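You operate a simulated robot arm through the tools that you are given. There is no shell and no other tool.

You run a simulated robot arm. Do the job below in one go: nothing can be reset, and whatever is moved stays where it is left.

JOB
Blow the dust off the sill and the fluff off the hood door with the air wand.
Fine: put the wand back and shut the air valve. Where these are worked on the way, their far stop is far enough and under half their travel is too little: air valve.

It is judged by the outcome, as a careful person would: the job done as asked, and still so three seconds after it is handed in. It fails if anything else is knocked over, pushed out of place, dropped, spilled or broken.

ROBOT AND FRAMES
A 6-joint arm with a three-finger gripper, fixed in place. Base frame: the origin is at the foot of the arm, x ahead of it, y to its left, z up. Readings come in mm, rad, newtons and seconds.
Its first joint turns from -2.897 to 2.897 rad. Payload 4.89 kg.
The tool frame sits at the grasp point between the pads (the TCP): z along the fingers, y along the line on which they close. The tips reach 30 mm beyond it. The gripper opens to 164 mm. The gripper's body begins 125 mm behind the TCP.
Orientation is that of the tool frame in the base frame, as [roll, pitch, yaw] about the fixed x, y, z axes, in that order (R = Rz(yaw) Ry(pitch) Rx(roll)). With the fingers straight down and closing along the base's y, the tool's x points along the base's -x, its y along +y and its z along -z.

CONTROLS
- The arm moves only by the tool apply_moves. Its argument "moves" is a list of rows, each an object (a shift or turn left out is 0, a gripper value left out holds the last) with "travel": the shift along the tool's x, y, z in mm, a list of three; "angular": the turn, a rotation vector about the tool's x, y, z in rad, a list of three; "hand": the closure, from 0 (fully open) to 1 (shut). In form: [{"travel": [tx, ty, tz], "angular": [rx, ry, rz], "hand": hand}, ...]. A call has 1 to 20 rows; each row is the pose to reach, as a shift and turn from the pose commanded when the call began, along the tool's axes at that moment. Rows are played at 5 a second. More than 50 mm and 0.15 rad between two rows, or a gripper value outside its range, and nothing of the call is played. A pose out of reach is approached as far as the arm can. The call stops where the force on the tool passes 50 N (or 10 N more than at its start, if that is more) or the arm is blocked; 0.2 s more then pass. Each finger travels about 108 mm/s and halts on what it meets, pressing with about 45 N; the grip force reading is that of the motor and also rises with nothing between the fingers. The clock runs only during rows and for 0.2 s after the last one: add rows that repeat a pose to give the fingers time. The reply holds the time, the measured pose of the TCP, the force on the tool along the base axes, the opening and the grip force, in the units named above and with some noise, with the torque about the TCP (base axes, N m) and any sound that the robot's microphone picked up, and new pictures: "show" is both (left out), scene, wrist or none.
- Cameras (640 x 400 px; columns grow to the right, rows downward): "scene" is fixed at [397.5, -649.6, 1719.4]; the picture's right is [0.92, -0.38, 0.00], its down [-0.17, -0.42, -0.89] and it looks along [0.34, 0.82, -0.46] (base axes); focal length 221 px, centre (320, 200). "wrist" rides on the gripper at [76, -2, -152] in the tool frame; the picture's right is [0.02, 1.00, 0.00], its down [-0.88, 0.02, -0.47] and it looks along [-0.47, 0.01, 0.88] (tool axes); focal length 247 px, centre (320, 200). There is no depth. A picture from a camera that has moved, and an enlarged one, comes with that camera's place and axes in the base frame and with its lens.
- slide_trunk(by): slides the trunk up (or, below 0, down) by that many mm; the arm rides with it, the base frame stays. It gives what a move gives, with no picture.
- zoom(camera, box): a new picture of the part [left, top, right, bottom] of that camera's present view, enlarged. The clock stands still meanwhile.
- hand_in(): hands the job in; it is judged then, once.

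Nothing tells you positions but the pictures and the camera data. Unless the task says otherwise, let go and move clear before handing in.

The tools are called after "Emit:" as a command line: name --argument value ..., lists and objects as JSON in quotes. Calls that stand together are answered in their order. apply_moves: Moves the arm, as the interface text tells. Its arguments: {"type":"object","properties":{"moves":{"type":"array","items":{"type":"object","properties":{"travel":{"type":"array","items":{"type":"number"}},"angular":{"type":"array","items":{"type":"number"}},"hand":{"type":"number"}}}},"show":{"type":"string","enum":["both","scene","wrist","none"]}},"required":["moves"]} The other tools are called the same way: slide_trunk (by) slides the trunk up or down; zoom (camera, box) takes an enlarged picture of a part of a camera's view; hand_in () hands the job in.

At the start:

```text
t: 0.0
tcp_pos: [620.2, 192.2, 1623.7]
tcp_rot: [-3.141, 0.0, 3.14]
contact_force: [-1.3, -1.0, -0.7]
torque: [-0.01, 0.02, 0.03]
gripper_width: 163.9
grip_force: 0.0
trunk travel left (down, up): [-250.0, 140.0]
```

scene: 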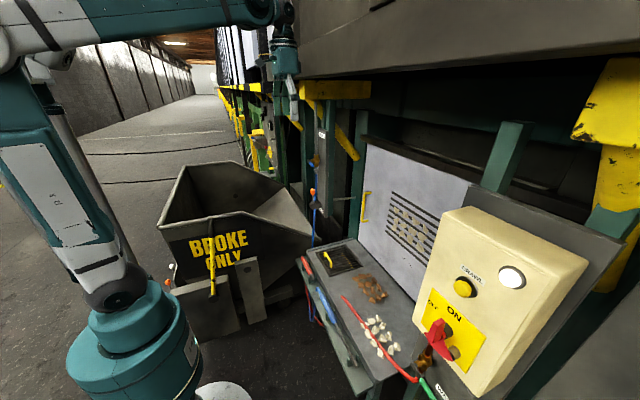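
wrist: 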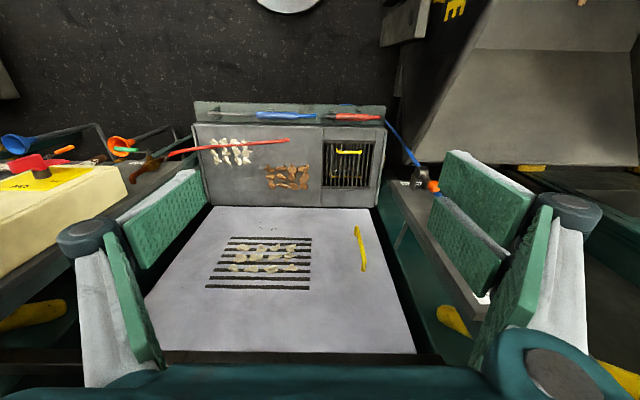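

I see a hood door with louvres carrying fluff, a sill below it with dust and chips, a wand/tray at the sill's front edge, and a control box on the right. I'll zoom in to identify the wand, the valve and the dirt before moving.

Emit:
zoom --camera "scene" --box '[290, 220, 450, 400]'

Emit:
zoom --camera "scene" --box '[340, 130, 640, 400]'

Emit:
zoom --camera "wrist" --box '[180, 90, 440, 220]'

Emit:
zoom --camera "wrist" --box '[0, 90, 200, 220]'

Emit:
zoom --camera "scene" --box '[280, 130, 380, 260]'

```text
2.22 times, centred on (370, 310) of scene
camera zoom: at [397.5, -649.6, 1719.4], right [0.92, -0.38, 0.0], down [-0.17, -0.42, -0.89], along [0.34, 0.82, -0.46], focal length 491 px, centre (209, -44)
```

zoom: 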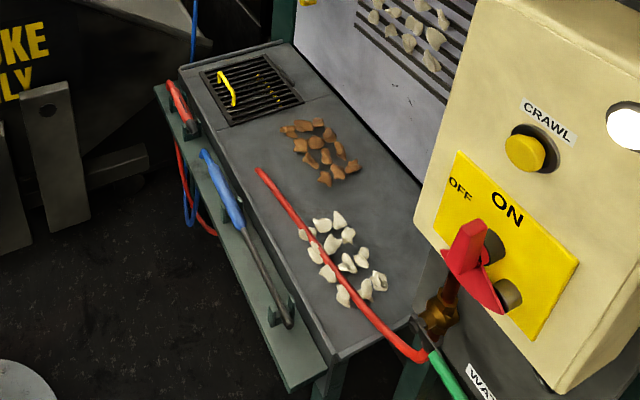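

```text
1.48 times, centred on (490, 265) of scene
camera zoom: at [397.5, -649.6, 1719.4], right [0.92, -0.38, 0.0], down [-0.17, -0.42, -0.89], along [0.34, 0.82, -0.46], focal length 327 px, centre (68, 104)
```

zoom: 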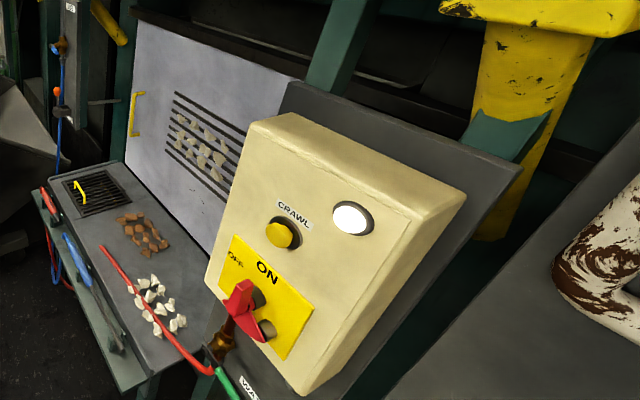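

```text
2.46 times, centred on (310, 155) of wrist
camera zoom: at [543.7, 189.9, 1775.3], right [-0.02, 1.0, 0.0], down [0.88, 0.02, 0.47], along [0.47, 0.01, -0.88], focal length 608 px, centre (345, 311)
```

zoom: 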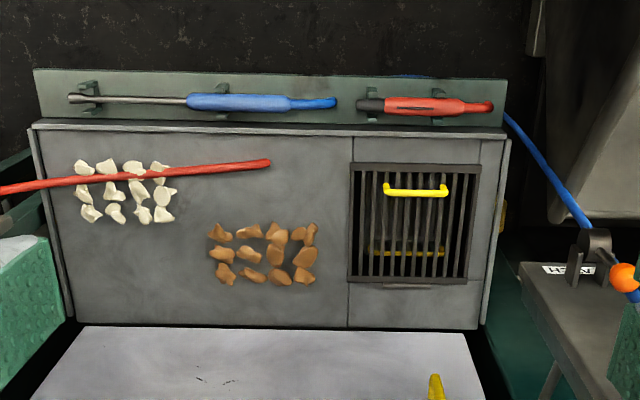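

```text
3.08 times, centred on (100, 155) of wrist
camera zoom: at [543.7, 189.9, 1775.3], right [-0.02, 1.0, 0.0], down [0.88, 0.02, 0.47], along [0.47, 0.01, -0.88], focal length 760 px, centre (997, 338)
```

zoom: 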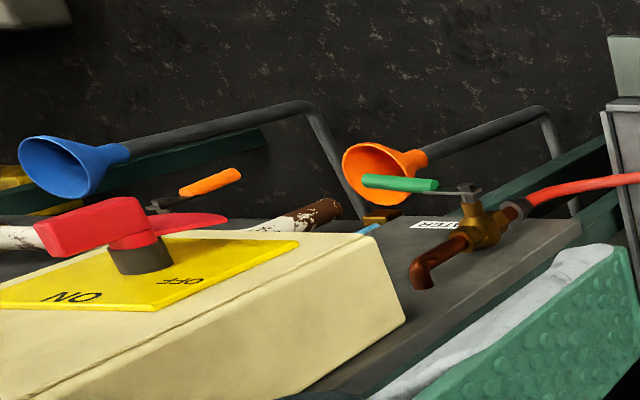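

```text
3.08 times, centred on (330, 195) of scene
camera zoom: at [397.5, -649.6, 1719.4], right [0.92, -0.38, 0.0], down [-0.17, -0.42, -0.89], along [0.34, 0.82, -0.46], focal length 680 px, centre (289, 215)
```

zoom: 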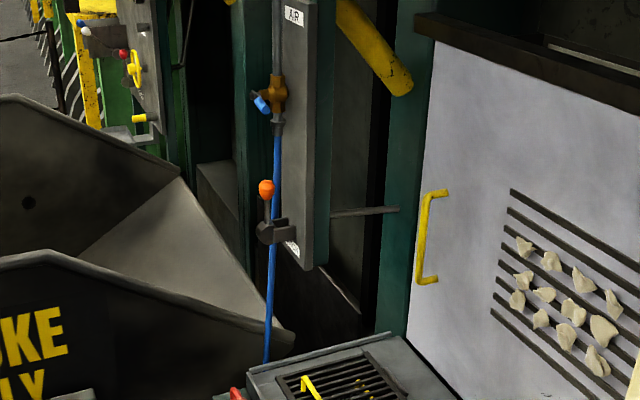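

The machine is ahead (+x). The sill is at about z 706, spanning x 768–1145 and y -335 to 477, and the door is vertical at about x 1150. The AIR panel is on the left near (840, 540, 1300). I'll turn the wrist to look at it.

Emit:
apply_moves --moves '[{"angular": [0, 0, -0.15]}, {"angular": [0, 0, -0.3]}, {"angular": [0, 0, -0.45]}, {"angular": [0, 0, -0.6]}, {"angular": [0, 0, -0.75]}, {"angular": [0, 0, -0.9]}, {"angular": [0, 0, -0.9]}]' --show "both"

```text
t: 1.6
tcp_pos: [620.6, 191.0, 1622.3]
tcp_rot: [-3.141, 0.001, -2.24]
contact_force: [0.2, 0.0, 0.6]
torque: [-0.02, 0.0, 0.0]
gripper_width: 164.0
grip_force: 0.1
trunk travel left (down, up): [-250.0, 140.0]
camera wrist: at [574.3, 130.3, 1774.8], right [-0.8, 0.6, 0.0], down [0.53, 0.7, 0.47], along [0.29, 0.38, -0.88], focal length 247 px, centre (320, 200)
```

scene: 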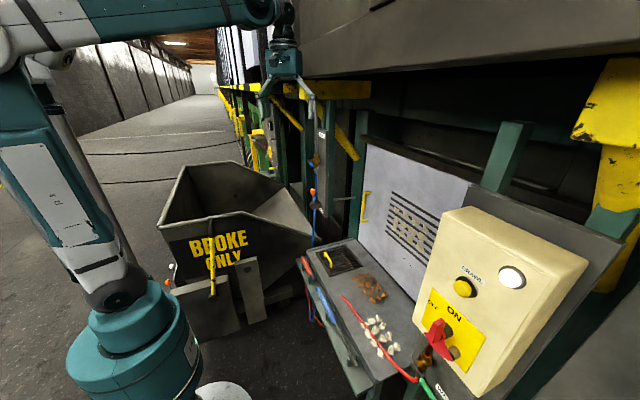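
wrist: 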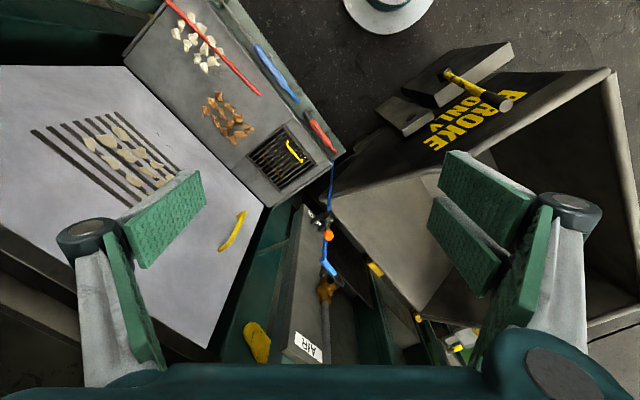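

The AIR panel now shows between the fingers. I'll zoom in on the valve and on the wands and hoses.

Emit:
zoom --camera "wrist" --box '[270, 180, 390, 370]'

Emit:
zoom --camera "wrist" --box '[230, 30, 390, 200]'

Emit:
zoom --camera "wrist" --box '[120, 0, 280, 170]'

Emit:
zoom --camera "scene" --box '[295, 120, 345, 250]'

```text
2.11 times, centred on (330, 275) of wrist
camera zoom: at [574.3, 130.3, 1774.8], right [-0.8, 0.6, 0.0], down [0.53, 0.7, 0.47], along [0.29, 0.38, -0.88], focal length 520 px, centre (299, 42)
```

zoom: 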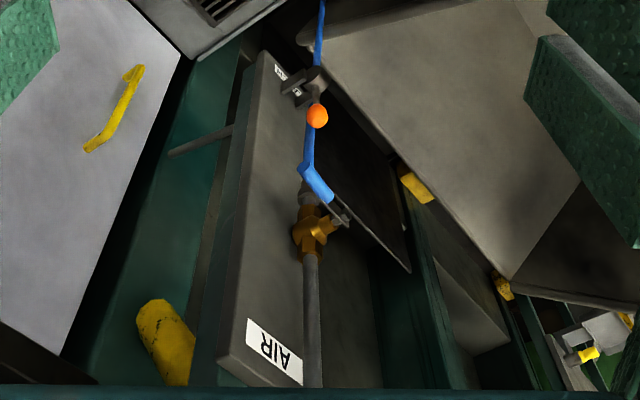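

```text
2.35 times, centred on (310, 115) of wrist
camera zoom: at [574.3, 130.3, 1774.8], right [-0.8, 0.6, 0.0], down [0.53, 0.7, 0.47], along [0.29, 0.38, -0.88], focal length 581 px, centre (344, 400)
```

zoom: 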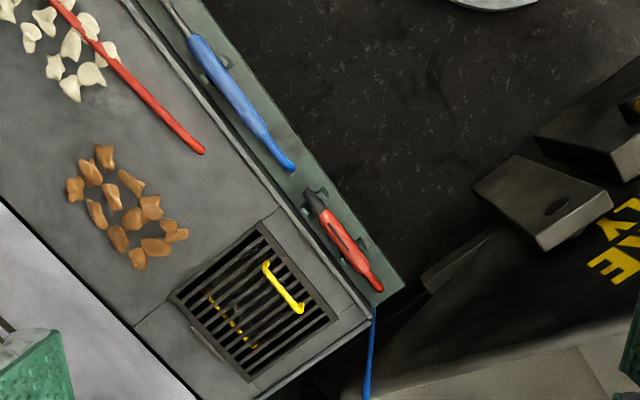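

```text
2.35 times, centred on (200, 85) of wrist
camera zoom: at [574.3, 130.3, 1774.8], right [-0.8, 0.6, 0.0], down [0.53, 0.7, 0.47], along [0.29, 0.38, -0.88], focal length 581 px, centre (602, 471)
```

zoom: 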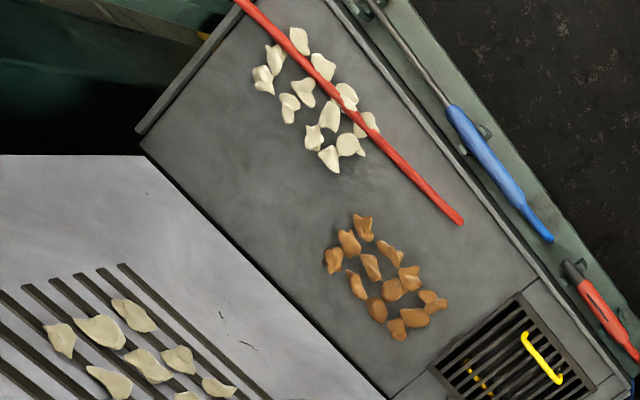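

```text
3.08 times, centred on (320, 185) of scene
camera zoom: at [397.5, -649.6, 1719.4], right [0.92, -0.38, 0.0], down [-0.17, -0.42, -0.89], along [0.34, 0.82, -0.46], focal length 680 px, centre (320, 246)
```

zoom: 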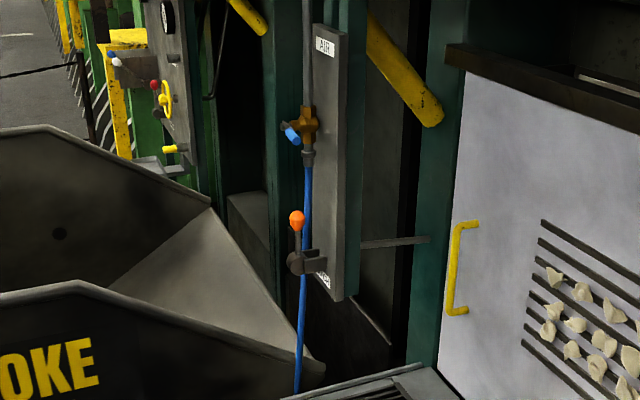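

The AIR valve is a brass quarter-turn with a blue lever. I need to trace which hose feeds which wand before choosing one.

Emit:
zoom --camera "scene" --box '[295, 240, 345, 330]'

Emit:
zoom --camera "scene" --box '[330, 280, 430, 400]'

Emit:
zoom --camera "wrist" --box '[290, 90, 350, 190]'

Emit:
zoom --camera "wrist" --box '[300, 240, 360, 310]'

```text
4.44 times, centred on (320, 285) of scene
camera zoom: at [397.5, -649.6, 1719.4], right [0.92, -0.38, 0.0], down [-0.17, -0.42, -0.89], along [0.34, 0.82, -0.46], focal length 982 px, centre (320, -178)
```

zoom: 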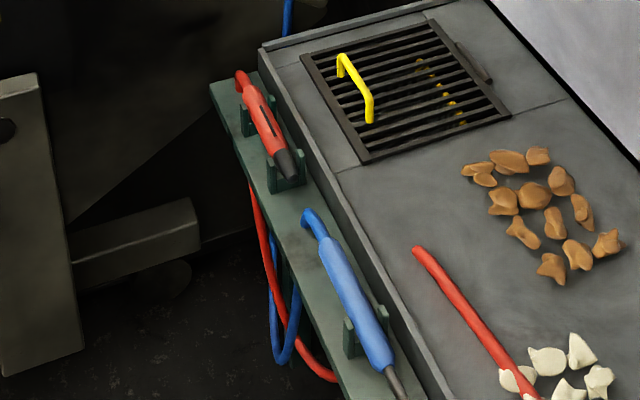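

```text
3.33 times, centred on (380, 340) of scene
camera zoom: at [397.5, -649.6, 1719.4], right [0.92, -0.38, 0.0], down [-0.17, -0.42, -0.89], along [0.34, 0.82, -0.46], focal length 737 px, centre (120, -267)
```

zoom: 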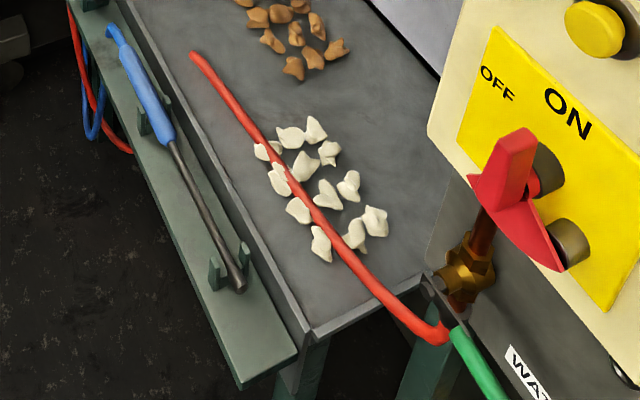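

```text
4.00 times, centred on (320, 140) of wrist
camera zoom: at [574.3, 130.3, 1774.8], right [-0.8, 0.6, 0.0], down [0.53, 0.7, 0.47], along [0.29, 0.38, -0.88], focal length 988 px, centre (320, 440)
```

zoom: 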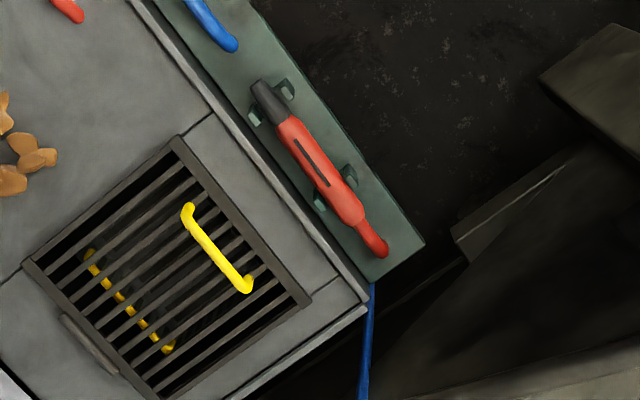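

```text
5.71 times, centred on (330, 275) of wrist
camera zoom: at [574.3, 130.3, 1774.8], right [-0.8, 0.6, 0.0], down [0.53, 0.7, 0.47], along [0.29, 0.38, -0.88], focal length 1411 px, centre (263, -229)
```

zoom: 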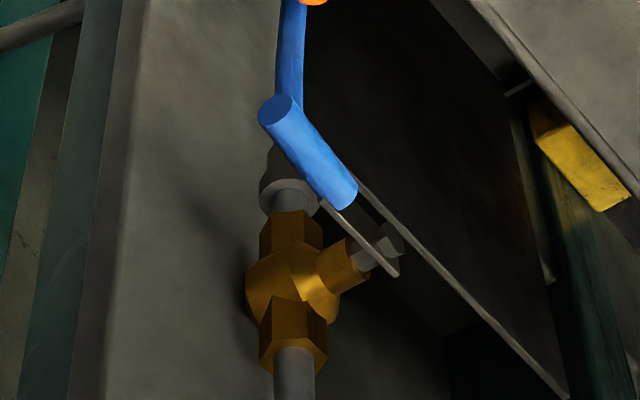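

The blue hose runs from the AIR valve under the tray to the blue lance, so the blue lance is the air wand and the red gun is on the other hose. The valve sits near (858, 526, 1338) with its stem facing me and its lever roughly level. I'll move to a better view of it.

Emit:
apply_moves --moves '[{"travel": [-23.6, 19.9, 22.6], "angular": [0, 0, 0.09]}, {"travel": [-47.3, 39.9, 45.2], "angular": [0, 0, 0.18]}, {"travel": [-70.9, 59.8, 67.8], "angular": [0, 0, 0.27]}, {"travel": [-94.6, 79.7, 90.4], "angular": [0, 0, 0.36]}, {"travel": [-118.2, 99.6, 113], "angular": [0, 0, 0.45]}, {"travel": [-141.8, 119.6, 135.6], "angular": [0, 0, 0.54]}, {"travel": [-165.5, 139.5, 158.2], "angular": [0, 0, 0.63]}, {"travel": [-189.1, 159.4, 180.8], "angular": [0, 0, 0.72]}, {"travel": [-212.8, 179.4, 203.4], "angular": [0, 0, 0.81]}, {"travel": [-236.4, 199.3, 226], "angular": [0, 0, 0.9]}, {"travel": [-236.4, 199.3, 226], "angular": [0, 0, 0.9]}]' --show "scene"

```text
t: 4.0
tcp_pos: [609.6, 502.3, 1398.2]
tcp_rot: [-3.141, -0.001, -3.141]
contact_force: [-0.3, -0.1, -0.5]
torque: [-0.19, 0.06, -0.02]
gripper_width: 163.9
grip_force: 0.1
trunk travel left (down, up): [-250.0, 140.0]
```

scene: 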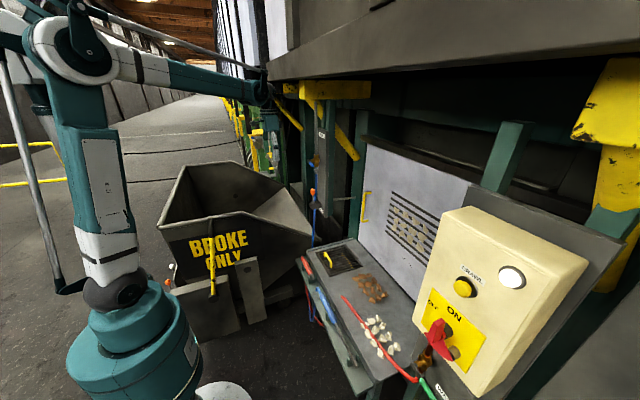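

The gripper isn't obvious in the scene picture, so I'll check it closely.

Emit:
zoom --camera "scene" --box '[220, 40, 360, 240]'

Emit:
zoom --camera "wrist" --box '[0, 0, 640, 400]'

```text
2.00 times, centred on (290, 140) of scene
camera zoom: at [397.5, -649.6, 1719.4], right [0.92, -0.38, 0.0], down [-0.17, -0.42, -0.89], along [0.34, 0.82, -0.46], focal length 442 px, centre (380, 320)
```

zoom: 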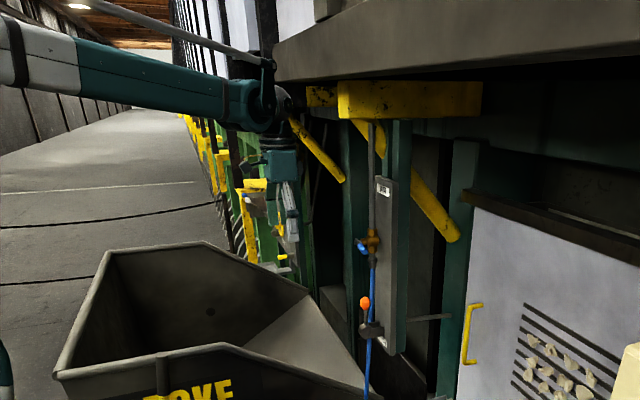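

```text
1.00 times, centred on (320, 200) of wrist (not enlarged: the box is as wide or as high as the picture)
camera zoom: at [532.9, 500.0, 1550.4], right [-0.02, 1.0, 0.0], down [0.88, 0.02, 0.47], along [0.47, 0.01, -0.88], focal length 247 px, centre (320, 200)
```

zoom: 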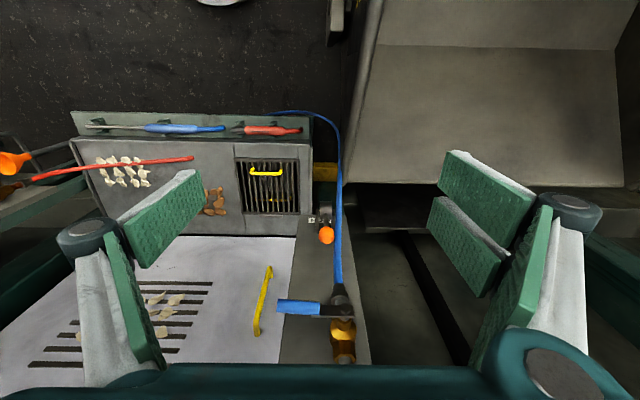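

The gripper is where I expected, and the lever clearly points to -y, square to the pipe, so the valve is closed. I'll zoom for detail.

Emit:
zoom --camera "wrist" --box '[250, 200, 400, 380]'

Emit:
zoom --camera "wrist" --box '[60, 90, 380, 250]'

```text
2.22 times, centred on (325, 290) of wrist
camera zoom: at [532.9, 500.0, 1550.4], right [-0.02, 1.0, 0.0], down [0.88, 0.02, 0.47], along [0.47, 0.01, -0.88], focal length 549 px, centre (309, 0)
```

zoom: 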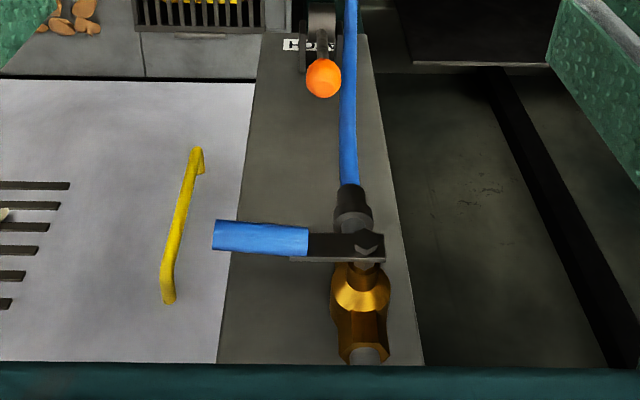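

```text
2.00 times, centred on (220, 170) of wrist
camera zoom: at [532.9, 500.0, 1550.4], right [-0.02, 1.0, 0.0], down [0.88, 0.02, 0.47], along [0.47, 0.01, -0.88], focal length 494 px, centre (520, 260)
```

zoom: 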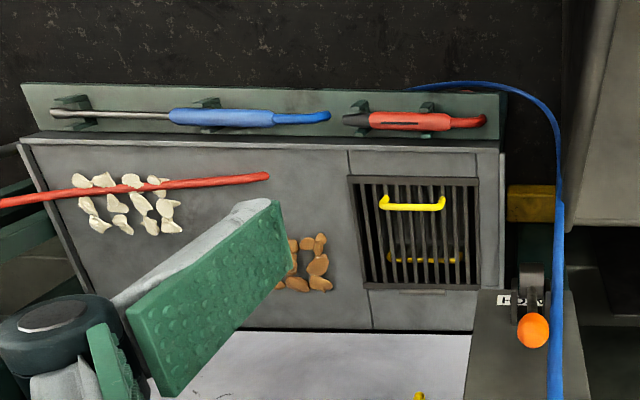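

The lever pivot is near (816, 539, 1332) and the sleeve runs along -y from y≈505 to 447 at x≈806. I'll tilt the tool forward to horizontal and close the fingers, ready to push the lever.

Emit:
apply_moves --moves '[{"angular": [0, -0.14, 0], "hand": 0}, {"angular": [0, -0.28, 0], "hand": 0}, {"angular": [0, -0.42, 0], "hand": 0}, {"angular": [0, -0.56, 0], "hand": 0}, {"angular": [0, -0.7, 0], "hand": 0}, {"angular": [0, -0.785, 0], "hand": 0}, {"angular": [0, -0.785, 0], "hand": 0}]' --show "both"

```text
t: 5.6
tcp_pos: [610.2, 501.2, 1398.2]
tcp_rot: [3.141, 0.786, -3.141]
contact_force: [-0.1, 0.9, -0.2]
torque: [0.0, -0.02, -0.02]
gripper_width: 164.2
grip_force: 0.0
trunk travel left (down, up): [-250.0, 140.0]
camera wrist: at [448.4, 498.8, 1451.1], right [-0.02, 1.0, -0.02], down [0.29, 0.02, 0.96], along [0.96, 0.01, -0.29], focal length 247 px, centre (320, 200)
```

scene: 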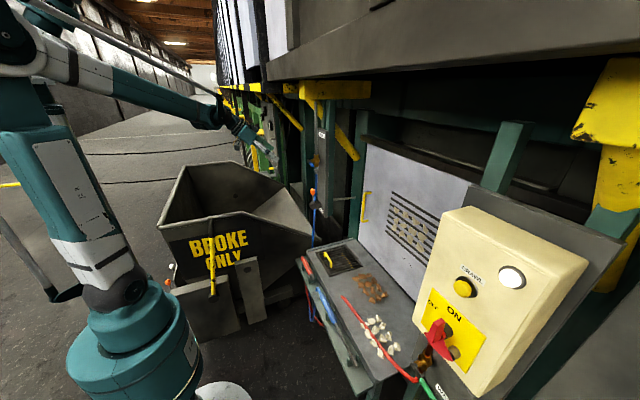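
wrist: 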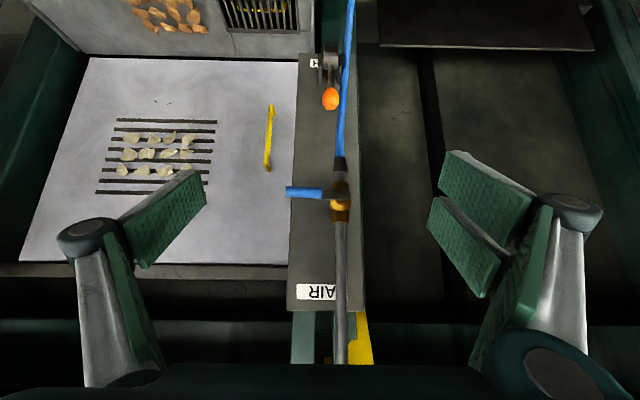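

This is a near-frontal view of the valve. I'll zoom for precise positions.

Emit:
zoom --camera "wrist" --box '[270, 150, 370, 240]'

Emit:
zoom --camera "wrist" --box '[100, 80, 300, 220]'

```text
4.44 times, centred on (320, 195) of wrist
camera zoom: at [448.4, 498.8, 1451.1], right [-0.02, 1.0, -0.02], down [0.29, 0.02, 0.96], along [0.96, 0.01, -0.29], focal length 1098 px, centre (320, 222)
```

zoom: 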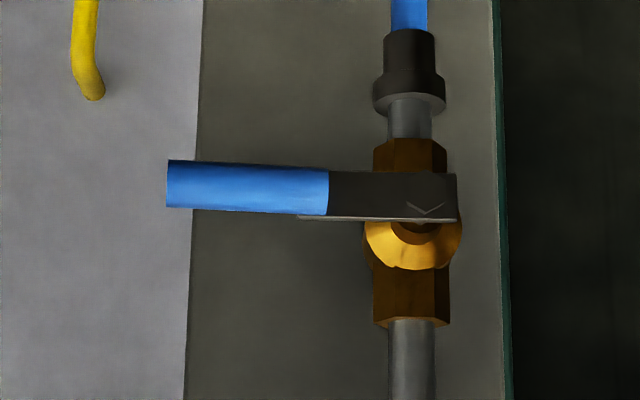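

```text
2.86 times, centred on (200, 150) of wrist
camera zoom: at [448.4, 498.8, 1451.1], right [-0.02, 1.0, -0.02], down [0.29, 0.02, 0.96], along [0.96, 0.01, -0.29], focal length 706 px, centre (663, 343)
```

zoom: 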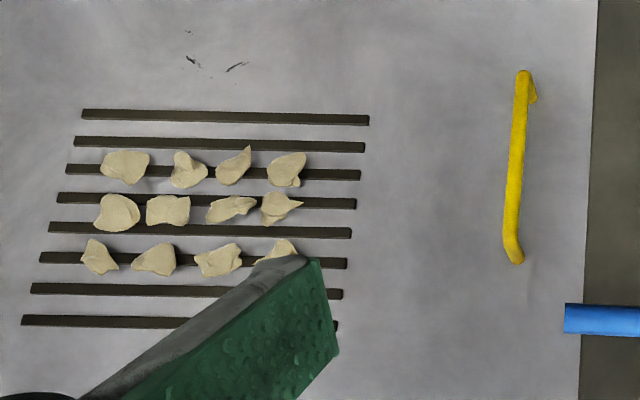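

The lever is at z≈1330, x≈806, from y 450 to 505, with its pivot at y≈538. I'll level the tool, close the fingers, and stage just in front of and below the sleeve.

Emit:
apply_moves --moves '[{"travel": [2.75, -3.9, 23.9], "angular": [0, -0.131, 0], "hand": 1}, {"travel": [5.5, -7.7, 47.8], "angular": [0, -0.262, 0], "hand": 1}, {"travel": [8.25, -11.6, 71.7], "angular": [0, -0.393, 0], "hand": 1}, {"travel": [11, -15.5, 95.7], "angular": [0, -0.524, 0], "hand": 1}, {"travel": [13.75, -19.3, 119.6], "angular": [0, -0.655, 0], "hand": 1}, {"travel": [16.5, -23.2, 143.5], "angular": [0, -0.785, 0], "hand": 1}, {"travel": [16.5, -23.2, 143.5], "angular": [0, -0.785, 0], "hand": 1}]' --show "both"

```text
t: 7.2
tcp_pos: [701.2, 478.3, 1282.5]
tcp_rot: [-1.335, 1.57, -1.336]
contact_force: [1.4, 0.5, -1.2]
torque: [0.0, -0.13, -0.19]
gripper_width: 0.0
grip_force: 45.9
trunk travel left (down, up): [-250.0, 140.0]
camera wrist: at [548.3, 475.7, 1206.8], right [0.0, 1.0, -0.02], down [-0.47, 0.02, 0.88], along [0.88, 0.01, 0.47], focal length 247 px, centre (320, 200)
```

scene: 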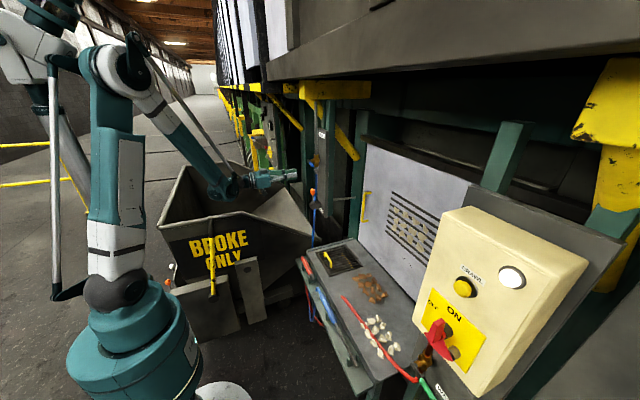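
wrist: 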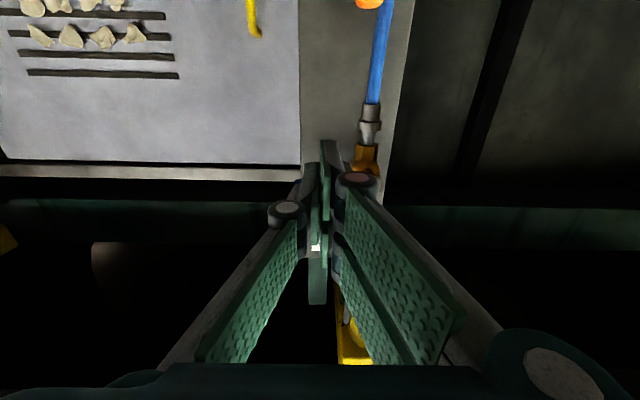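

The tool is level and closed. I'll move forward under the sleeve.

Emit:
apply_moves --moves '[{"travel": [0, 0, 28]}, {"travel": [0, 0, 56]}, {"travel": [0, 0, 84]}, {"travel": [0, 0, 84]}]' --show "both"

Emit:
zoom --camera "scene" --box '[265, 130, 345, 220]'

```text
t: 8.2
tcp_pos: [785.2, 478.2, 1283.8]
tcp_rot: [-3.012, 1.568, -3.011]
contact_force: [0.4, 0.2, -1.1]
torque: [0.02, -0.05, -0.03]
gripper_width: 0.0
grip_force: 44.6
trunk travel left (down, up): [-250.0, 140.0]
camera wrist: at [633.1, 476.3, 1207.4], right [0.0, 1.0, -0.02], down [-0.47, 0.02, 0.88], along [0.88, 0.01, 0.47], focal length 247 px, centre (320, 200)
```

scene: 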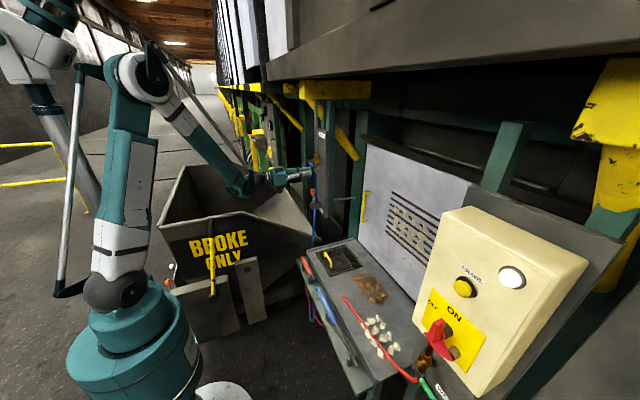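
wrist: 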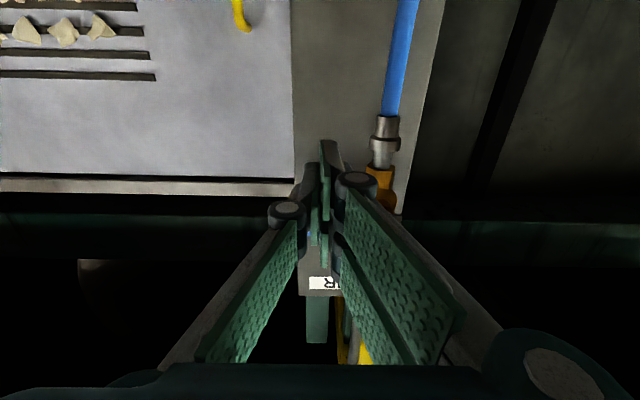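

```text
4.44 times, centred on (305, 175) of scene
camera zoom: at [397.5, -649.6, 1719.4], right [0.92, -0.38, 0.0], down [-0.17, -0.42, -0.89], along [0.34, 0.82, -0.46], focal length 982 px, centre (387, 311)
```

zoom: 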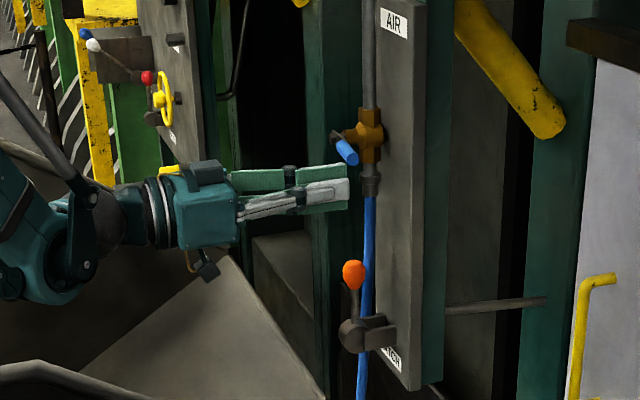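

The fingertips sit just below the blue sleeve. By convention this valve should open anticlockwise, lever swinging up, so I'll test with a gentle upward push.

Emit:
apply_moves --moves '[{"travel": [-14, 0, 0]}, {"travel": [-24, 0, 0]}, {"travel": [-30, -1, 0]}, {"travel": [-36, -2, 0]}, {"travel": [-43, -3, 0]}, {"travel": [-43, -3, 0]}]' --show "none"

Emit:
zoom --camera "scene" --box '[265, 130, 345, 220]'

```text
t: 9.6
tcp_pos: [785.0, 474.5, 1326.1]
tcp_rot: [0.183, 1.57, 0.182]
contact_force: [-1.7, 0.2, -1.8]
torque: [0.02, -0.01, -0.01]
gripper_width: 0.0
grip_force: 45.0
trunk travel left (down, up): [-250.0, 140.0]
```

```text
4.44 times, centred on (305, 175) of scene
camera zoom: at [397.5, -649.6, 1719.4], right [0.92, -0.38, 0.0], down [-0.17, -0.42, -0.89], along [0.34, 0.82, -0.46], focal length 982 px, centre (387, 311)
```

zoom: 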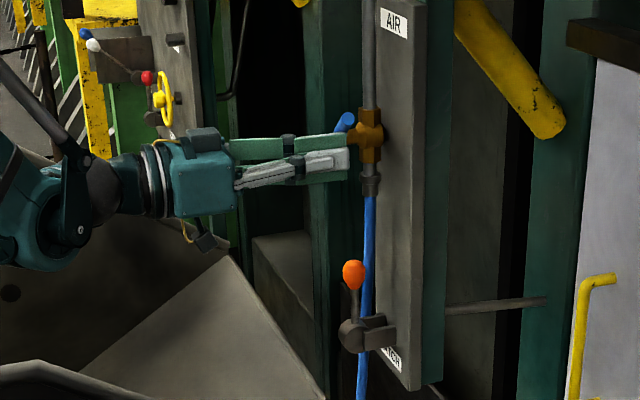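

The lever swings up easily with almost no force. I'll carry on along the arc to the far stop.

Emit:
apply_moves --moves '[{"travel": [-8, 0, 0]}, {"travel": [-16.7, 1.3, 0]}, {"travel": [-25, 4, 0]}, {"travel": [-32.2, 7, 0]}, {"travel": [-39.5, 11.5, 0]}, {"travel": [-45.7, 16.3, 0]}, {"travel": [-51.5, 22.5, 0]}, {"travel": [-56.3, 28.9, 0]}, {"travel": [-60.5, 36.5, 0]}, {"travel": [-63.2, 43.8, 0]}, {"travel": [-63.2, 47, 0]}, {"travel": [-63.2, 49, 0]}]' --show "both"

Emit:
zoom --camera "scene" --box '[265, 110, 345, 200]'

```text
t: 12.2
tcp_pos: [783.8, 521.6, 1389.7]
tcp_rot: [2.031, 1.568, 2.03]
contact_force: [-1.5, -18.1, 0.5]
torque: [0.57, -0.03, -0.4]
gripper_width: 0.0
grip_force: 45.4
trunk travel left (down, up): [-250.0, 140.0]
camera wrist: at [632.6, 519.7, 1313.8], right [0.0, 1.0, -0.02], down [-0.47, 0.02, 0.88], along [0.88, 0.01, 0.47], focal length 247 px, centre (320, 200)
```

scene: 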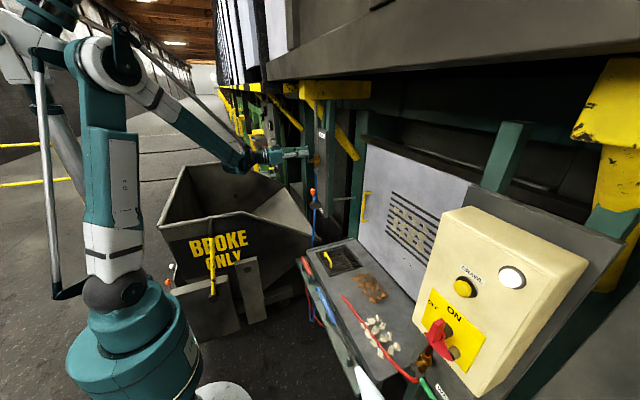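
wrist: 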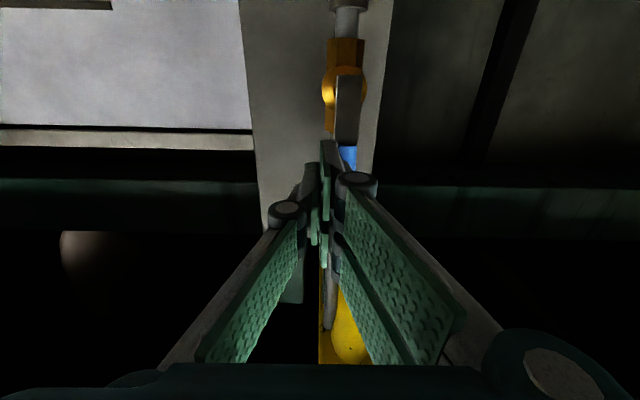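

```text
4.44 times, centred on (305, 155) of scene
camera zoom: at [397.5, -649.6, 1719.4], right [0.92, -0.38, 0.0], down [-0.17, -0.42, -0.89], along [0.34, 0.82, -0.46], focal length 982 px, centre (387, 400)
```

zoom: 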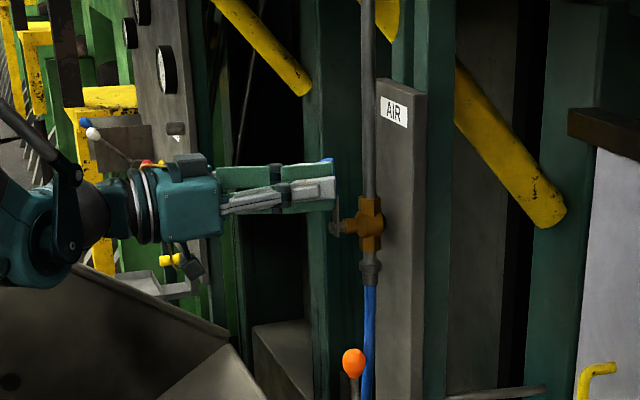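

There are 18 N at the stop, the lever stands up along the pipe, and a white jet has appeared at the blue lance tip, so the air is on. I'll back away and look at the wand.

Emit:
apply_moves --moves '[{"travel": [0, -12, 0]}, {"travel": [0, -20, -20]}, {"travel": [0, -20, -65]}, {"travel": [0, -20, -110]}, {"travel": [0, -20, -150]}, {"travel": [0, -20, -150]}]' --show "both"

Emit:
zoom --camera "scene" --box '[265, 110, 345, 200]'

Emit:
zoom --camera "scene" --box '[310, 270, 430, 400]'

```text
t: 13.6
tcp_pos: [633.7, 504.6, 1390.9]
tcp_rot: [2.607, 1.57, 2.611]
contact_force: [-0.8, 0.2, 0.2]
torque: [0.01, 0.0, 0.02]
gripper_width: 0.0
grip_force: 45.0
trunk travel left (down, up): [-250.0, 140.0]
camera wrist: at [481.3, 502.7, 1313.9], right [0.0, 1.0, -0.02], down [-0.47, 0.02, 0.88], along [0.88, 0.01, 0.47], focal length 247 px, centre (320, 200)
```

scene: 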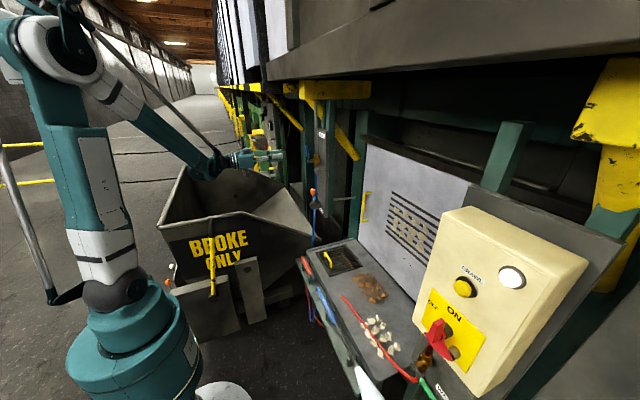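
wrist: 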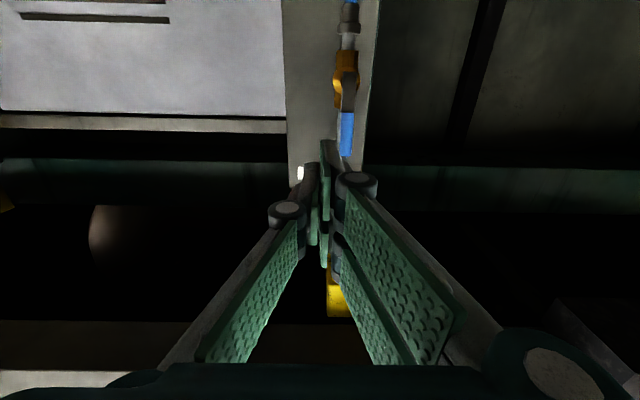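

```text
4.44 times, centred on (305, 155) of scene
camera zoom: at [397.5, -649.6, 1719.4], right [0.92, -0.38, 0.0], down [-0.17, -0.42, -0.89], along [0.34, 0.82, -0.46], focal length 982 px, centre (387, 400)
```

zoom: 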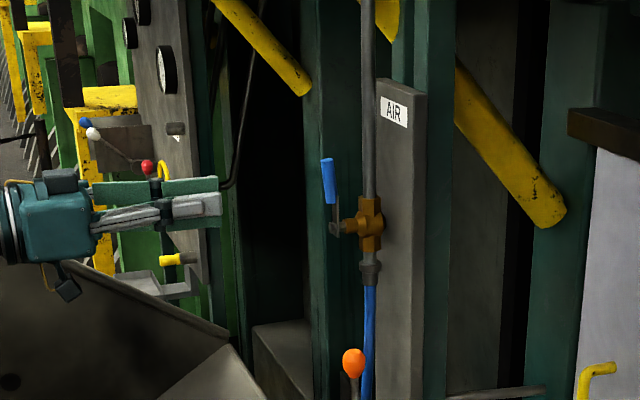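

```text
3.08 times, centred on (370, 335) of scene
camera zoom: at [397.5, -649.6, 1719.4], right [0.92, -0.38, 0.0], down [-0.17, -0.42, -0.89], along [0.34, 0.82, -0.46], focal length 680 px, centre (166, -215)
```

zoom: 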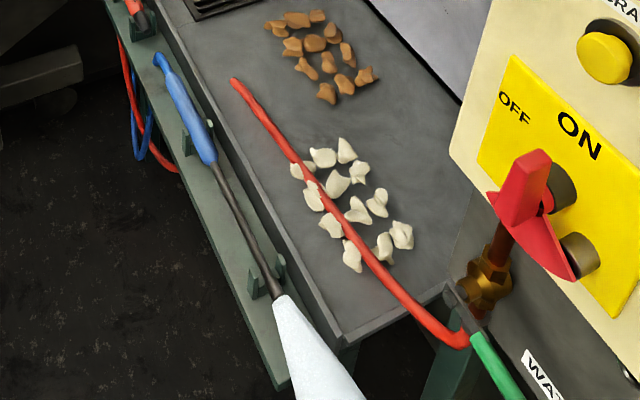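

The valve is fully open. Next I'll turn the tool back to pointing down, rotate it so the fingers close along x (across the wand), and go above the wand for a close look.

Emit:
apply_moves --moves '[{"travel": [3.7, -18.6, -1.2], "angular": [0, 0.143, 0], "hand": 1}, {"travel": [7.5, -37.2, -2.5], "angular": [0, 0.286, 0], "hand": 0.9}, {"travel": [11.2, -55.8, -3.7], "angular": [0, 0.428, 0], "hand": 0.8}, {"travel": [14.9, -74.4, -5], "angular": [0, 0.571, 0], "hand": 0.7}, {"travel": [18.6, -93, -6.2], "angular": [0, 0.714, 0], "hand": 0.6}, {"travel": [22.4, -111.6, -7.5], "angular": [0, 0.857, 0], "hand": 0.5}, {"travel": [26.1, -130.2, -8.7], "angular": [0, 1.0, 0], "hand": 0.5}, {"travel": [29.8, -148.8, -10], "angular": [0, 1.142, 0], "hand": 0.5}, {"travel": [33.5, -167.4, -11.2], "angular": [0, 1.285, 0], "hand": 0.5}, {"travel": [37.3, -186, -12.5], "angular": [0, 1.428, 0], "hand": 0.5}, {"travel": [41, -204.6, -13.7], "angular": [0, 1.571, 0], "hand": 0.5}, {"travel": [41, -204.6, -13.7], "angular": [0, 1.571, 0], "hand": 0.5}]' --show "scene"

```text
t: 16.2
tcp_pos: [621.5, 298.4, 1349.2]
tcp_rot: [3.142, -0.004, 3.141]
contact_force: [1.1, 0.3, -0.4]
torque: [0.0, 0.16, 0.03]
gripper_width: 82.1
grip_force: 0.1
trunk travel left (down, up): [-250.0, 140.0]
```

scene: 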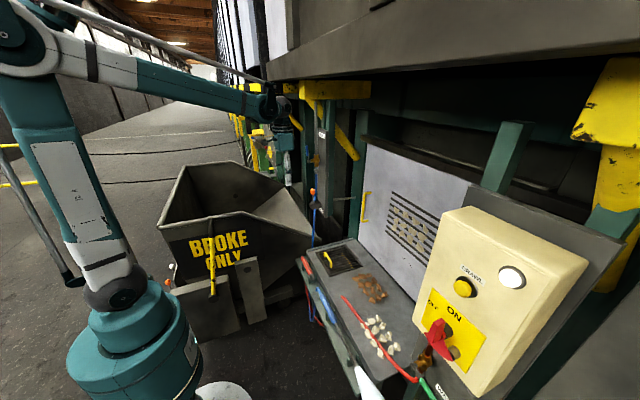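

Emit:
apply_moves --moves '[{"travel": [-7.1, -18.9, 18.1], "angular": [0, 0, 0.1428]}, {"travel": [-14.3, -37.9, 36.2], "angular": [0, 0, 0.2856]}, {"travel": [-21.4, -56.8, 54.3], "angular": [0, 0, 0.4284]}, {"travel": [-28.5, -75.8, 72.4], "angular": [0, 0, 0.5712]}, {"travel": [-35.7, -94.7, 90.5], "angular": [0, 0, 0.714]}, {"travel": [-42.8, -113.7, 108.5], "angular": [0, 0, 0.8568]}, {"travel": [-50, -132.6, 126.6], "angular": [0, 0, 0.9996]}, {"travel": [-57.1, -151.6, 144.7], "angular": [0, 0, 1.1424]}, {"travel": [-64.2, -170.5, 162.8], "angular": [0, 0, 1.2852]}, {"travel": [-71.4, -189.5, 180.9], "angular": [0, 0, 1.428]}, {"travel": [-78.5, -208.4, 199], "angular": [0, 0, 1.5708]}, {"travel": [-78.5, -208.4, 199], "angular": [0, 0, 1.5708]}]' --show "both"

```text
t: 18.8
tcp_pos: [700.2, 91.9, 1149.9]
tcp_rot: [-3.14, 0.0, 1.567]
contact_force: [-0.3, 0.0, -0.2]
torque: [-0.02, -0.01, 0.01]
gripper_width: 81.9
grip_force: 0.1
trunk travel left (down, up): [-250.0, 140.0]
camera wrist: at [698.3, 166.5, 1301.8], right [1.0, 0.02, 0.0], down [0.02, -0.88, 0.47], along [0.01, -0.47, -0.88], focal length 247 px, centre (320, 200)
```

scene: 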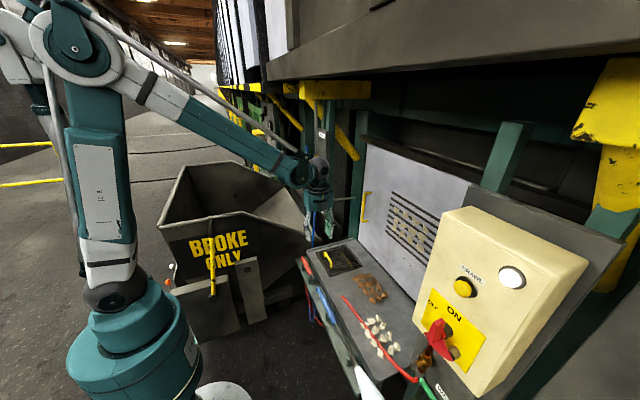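
wrist: 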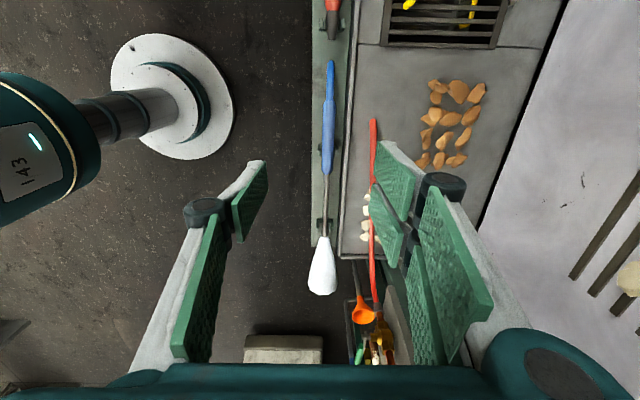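

The wand lies along y right under the gripper. I'll zoom in for its exact position and the clips.

Emit:
zoom --camera "wrist" --box '[260, 0, 400, 130]'

Emit:
zoom --camera "wrist" --box '[270, 110, 410, 250]'

Emit:
zoom --camera "wrist" --box '[280, 200, 420, 370]'

```text
3.08 times, centred on (330, 65) of wrist
camera zoom: at [698.3, 166.5, 1301.8], right [1.0, 0.02, 0.0], down [0.02, -0.88, 0.47], along [0.01, -0.47, -0.88], focal length 760 px, centre (289, 615)
```

zoom: 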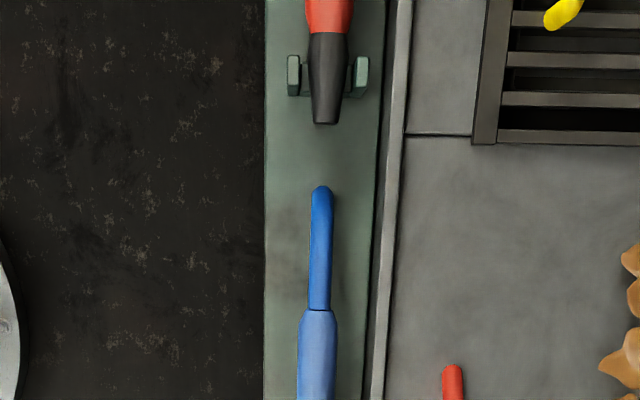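

```text
2.86 times, centred on (340, 180) of wrist
camera zoom: at [698.3, 166.5, 1301.8], right [1.0, 0.02, 0.0], down [0.02, -0.88, 0.47], along [0.01, -0.47, -0.88], focal length 706 px, centre (263, 257)
```

zoom: 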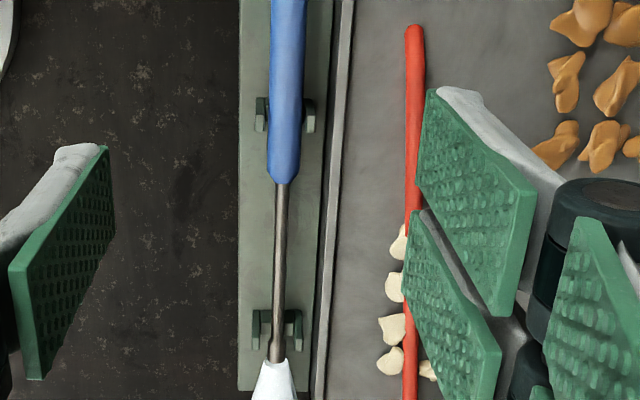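

```text
2.35 times, centred on (350, 285) of wrist
camera zoom: at [698.3, 166.5, 1301.8], right [1.0, 0.02, 0.0], down [0.02, -0.88, 0.47], along [0.01, -0.47, -0.88], focal length 581 px, centre (249, 0)
```

zoom: 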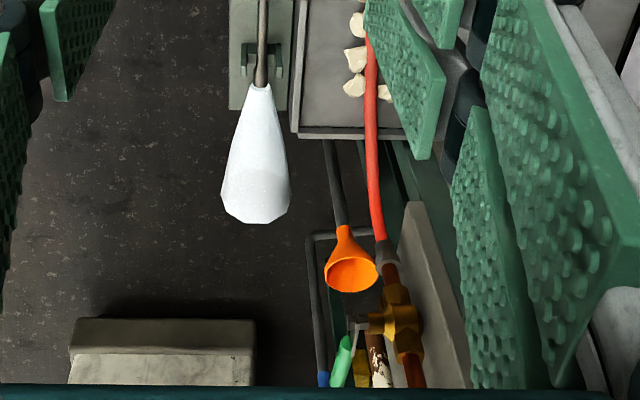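

The wand axis is at about x 719, z 727. The handle spans y -67 to 104, with a clip near y -9, and the lance tip is at y ≈ -251. I'll grasp the handle at y ≈ 45, so I'll descend part way and check alignment.

Emit:
apply_moves --moves '[{"travel": [-7.8, 3.3, 41.6], "hand": 0.6}, {"travel": [-15.6, 6.6, 83.3], "hand": 0.7}, {"travel": [-23.4, 9.9, 125], "hand": 0.7}, {"travel": [-31.3, 13.2, 166.6], "hand": 0.7}, {"travel": [-39.1, 16.5, 208.2], "hand": 0.7}, {"travel": [-46.9, 19.8, 249.9], "hand": 0.7}, {"travel": [-46.9, 19.8, 249.9], "hand": 0.7}]' --show "both"

Emit:
zoom --camera "wrist" --box '[240, 80, 400, 260]'

Emit:
zoom --camera "scene" --box '[280, 210, 400, 340]'

```text
t: 20.4
tcp_pos: [719.1, 44.6, 901.3]
tcp_rot: [-3.139, 0.0, 1.571]
contact_force: [-0.6, 0.2, -0.5]
torque: [0.0, 0.1, 0.0]
gripper_width: 49.4
grip_force: 0.0
trunk travel left (down, up): [-250.0, 140.0]
camera wrist: at [717.4, 120.7, 1054.0], right [1.0, 0.02, 0.0], down [0.02, -0.88, 0.47], along [0.01, -0.47, -0.88], focal length 247 px, centre (320, 200)
```

scene: 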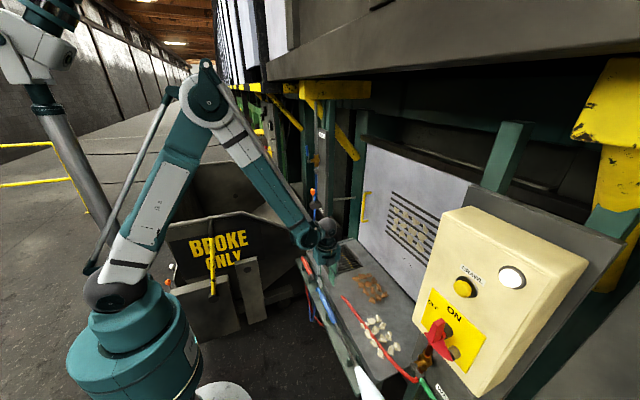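
wrist: 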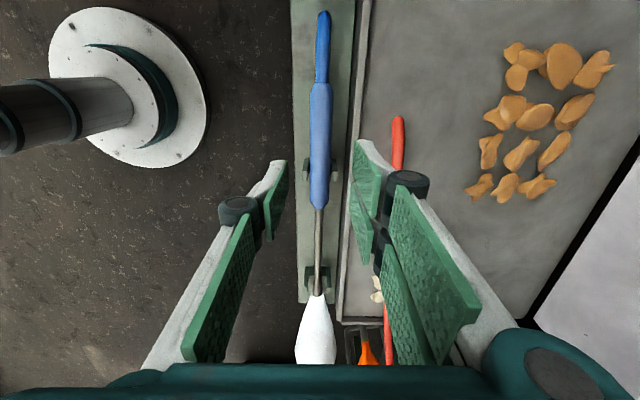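

```text
2.22 times, centred on (320, 170) of wrist
camera zoom: at [717.4, 120.7, 1054.0], right [1.0, 0.02, 0.0], down [0.02, -0.88, 0.47], along [0.01, -0.47, -0.88], focal length 549 px, centre (320, 267)
```

zoom: 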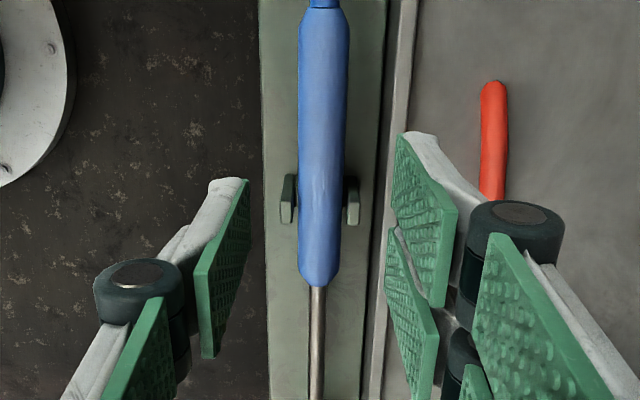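

```text
3.08 times, centred on (340, 275) of scene
camera zoom: at [397.5, -649.6, 1719.4], right [0.92, -0.38, 0.0], down [-0.17, -0.42, -0.89], along [0.34, 0.82, -0.46], focal length 680 px, centre (258, -31)
```

zoom: 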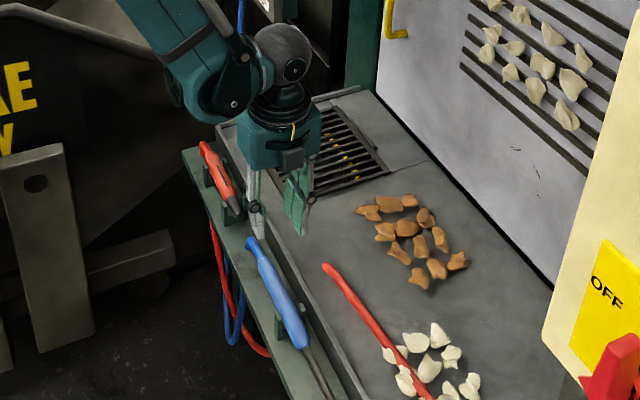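

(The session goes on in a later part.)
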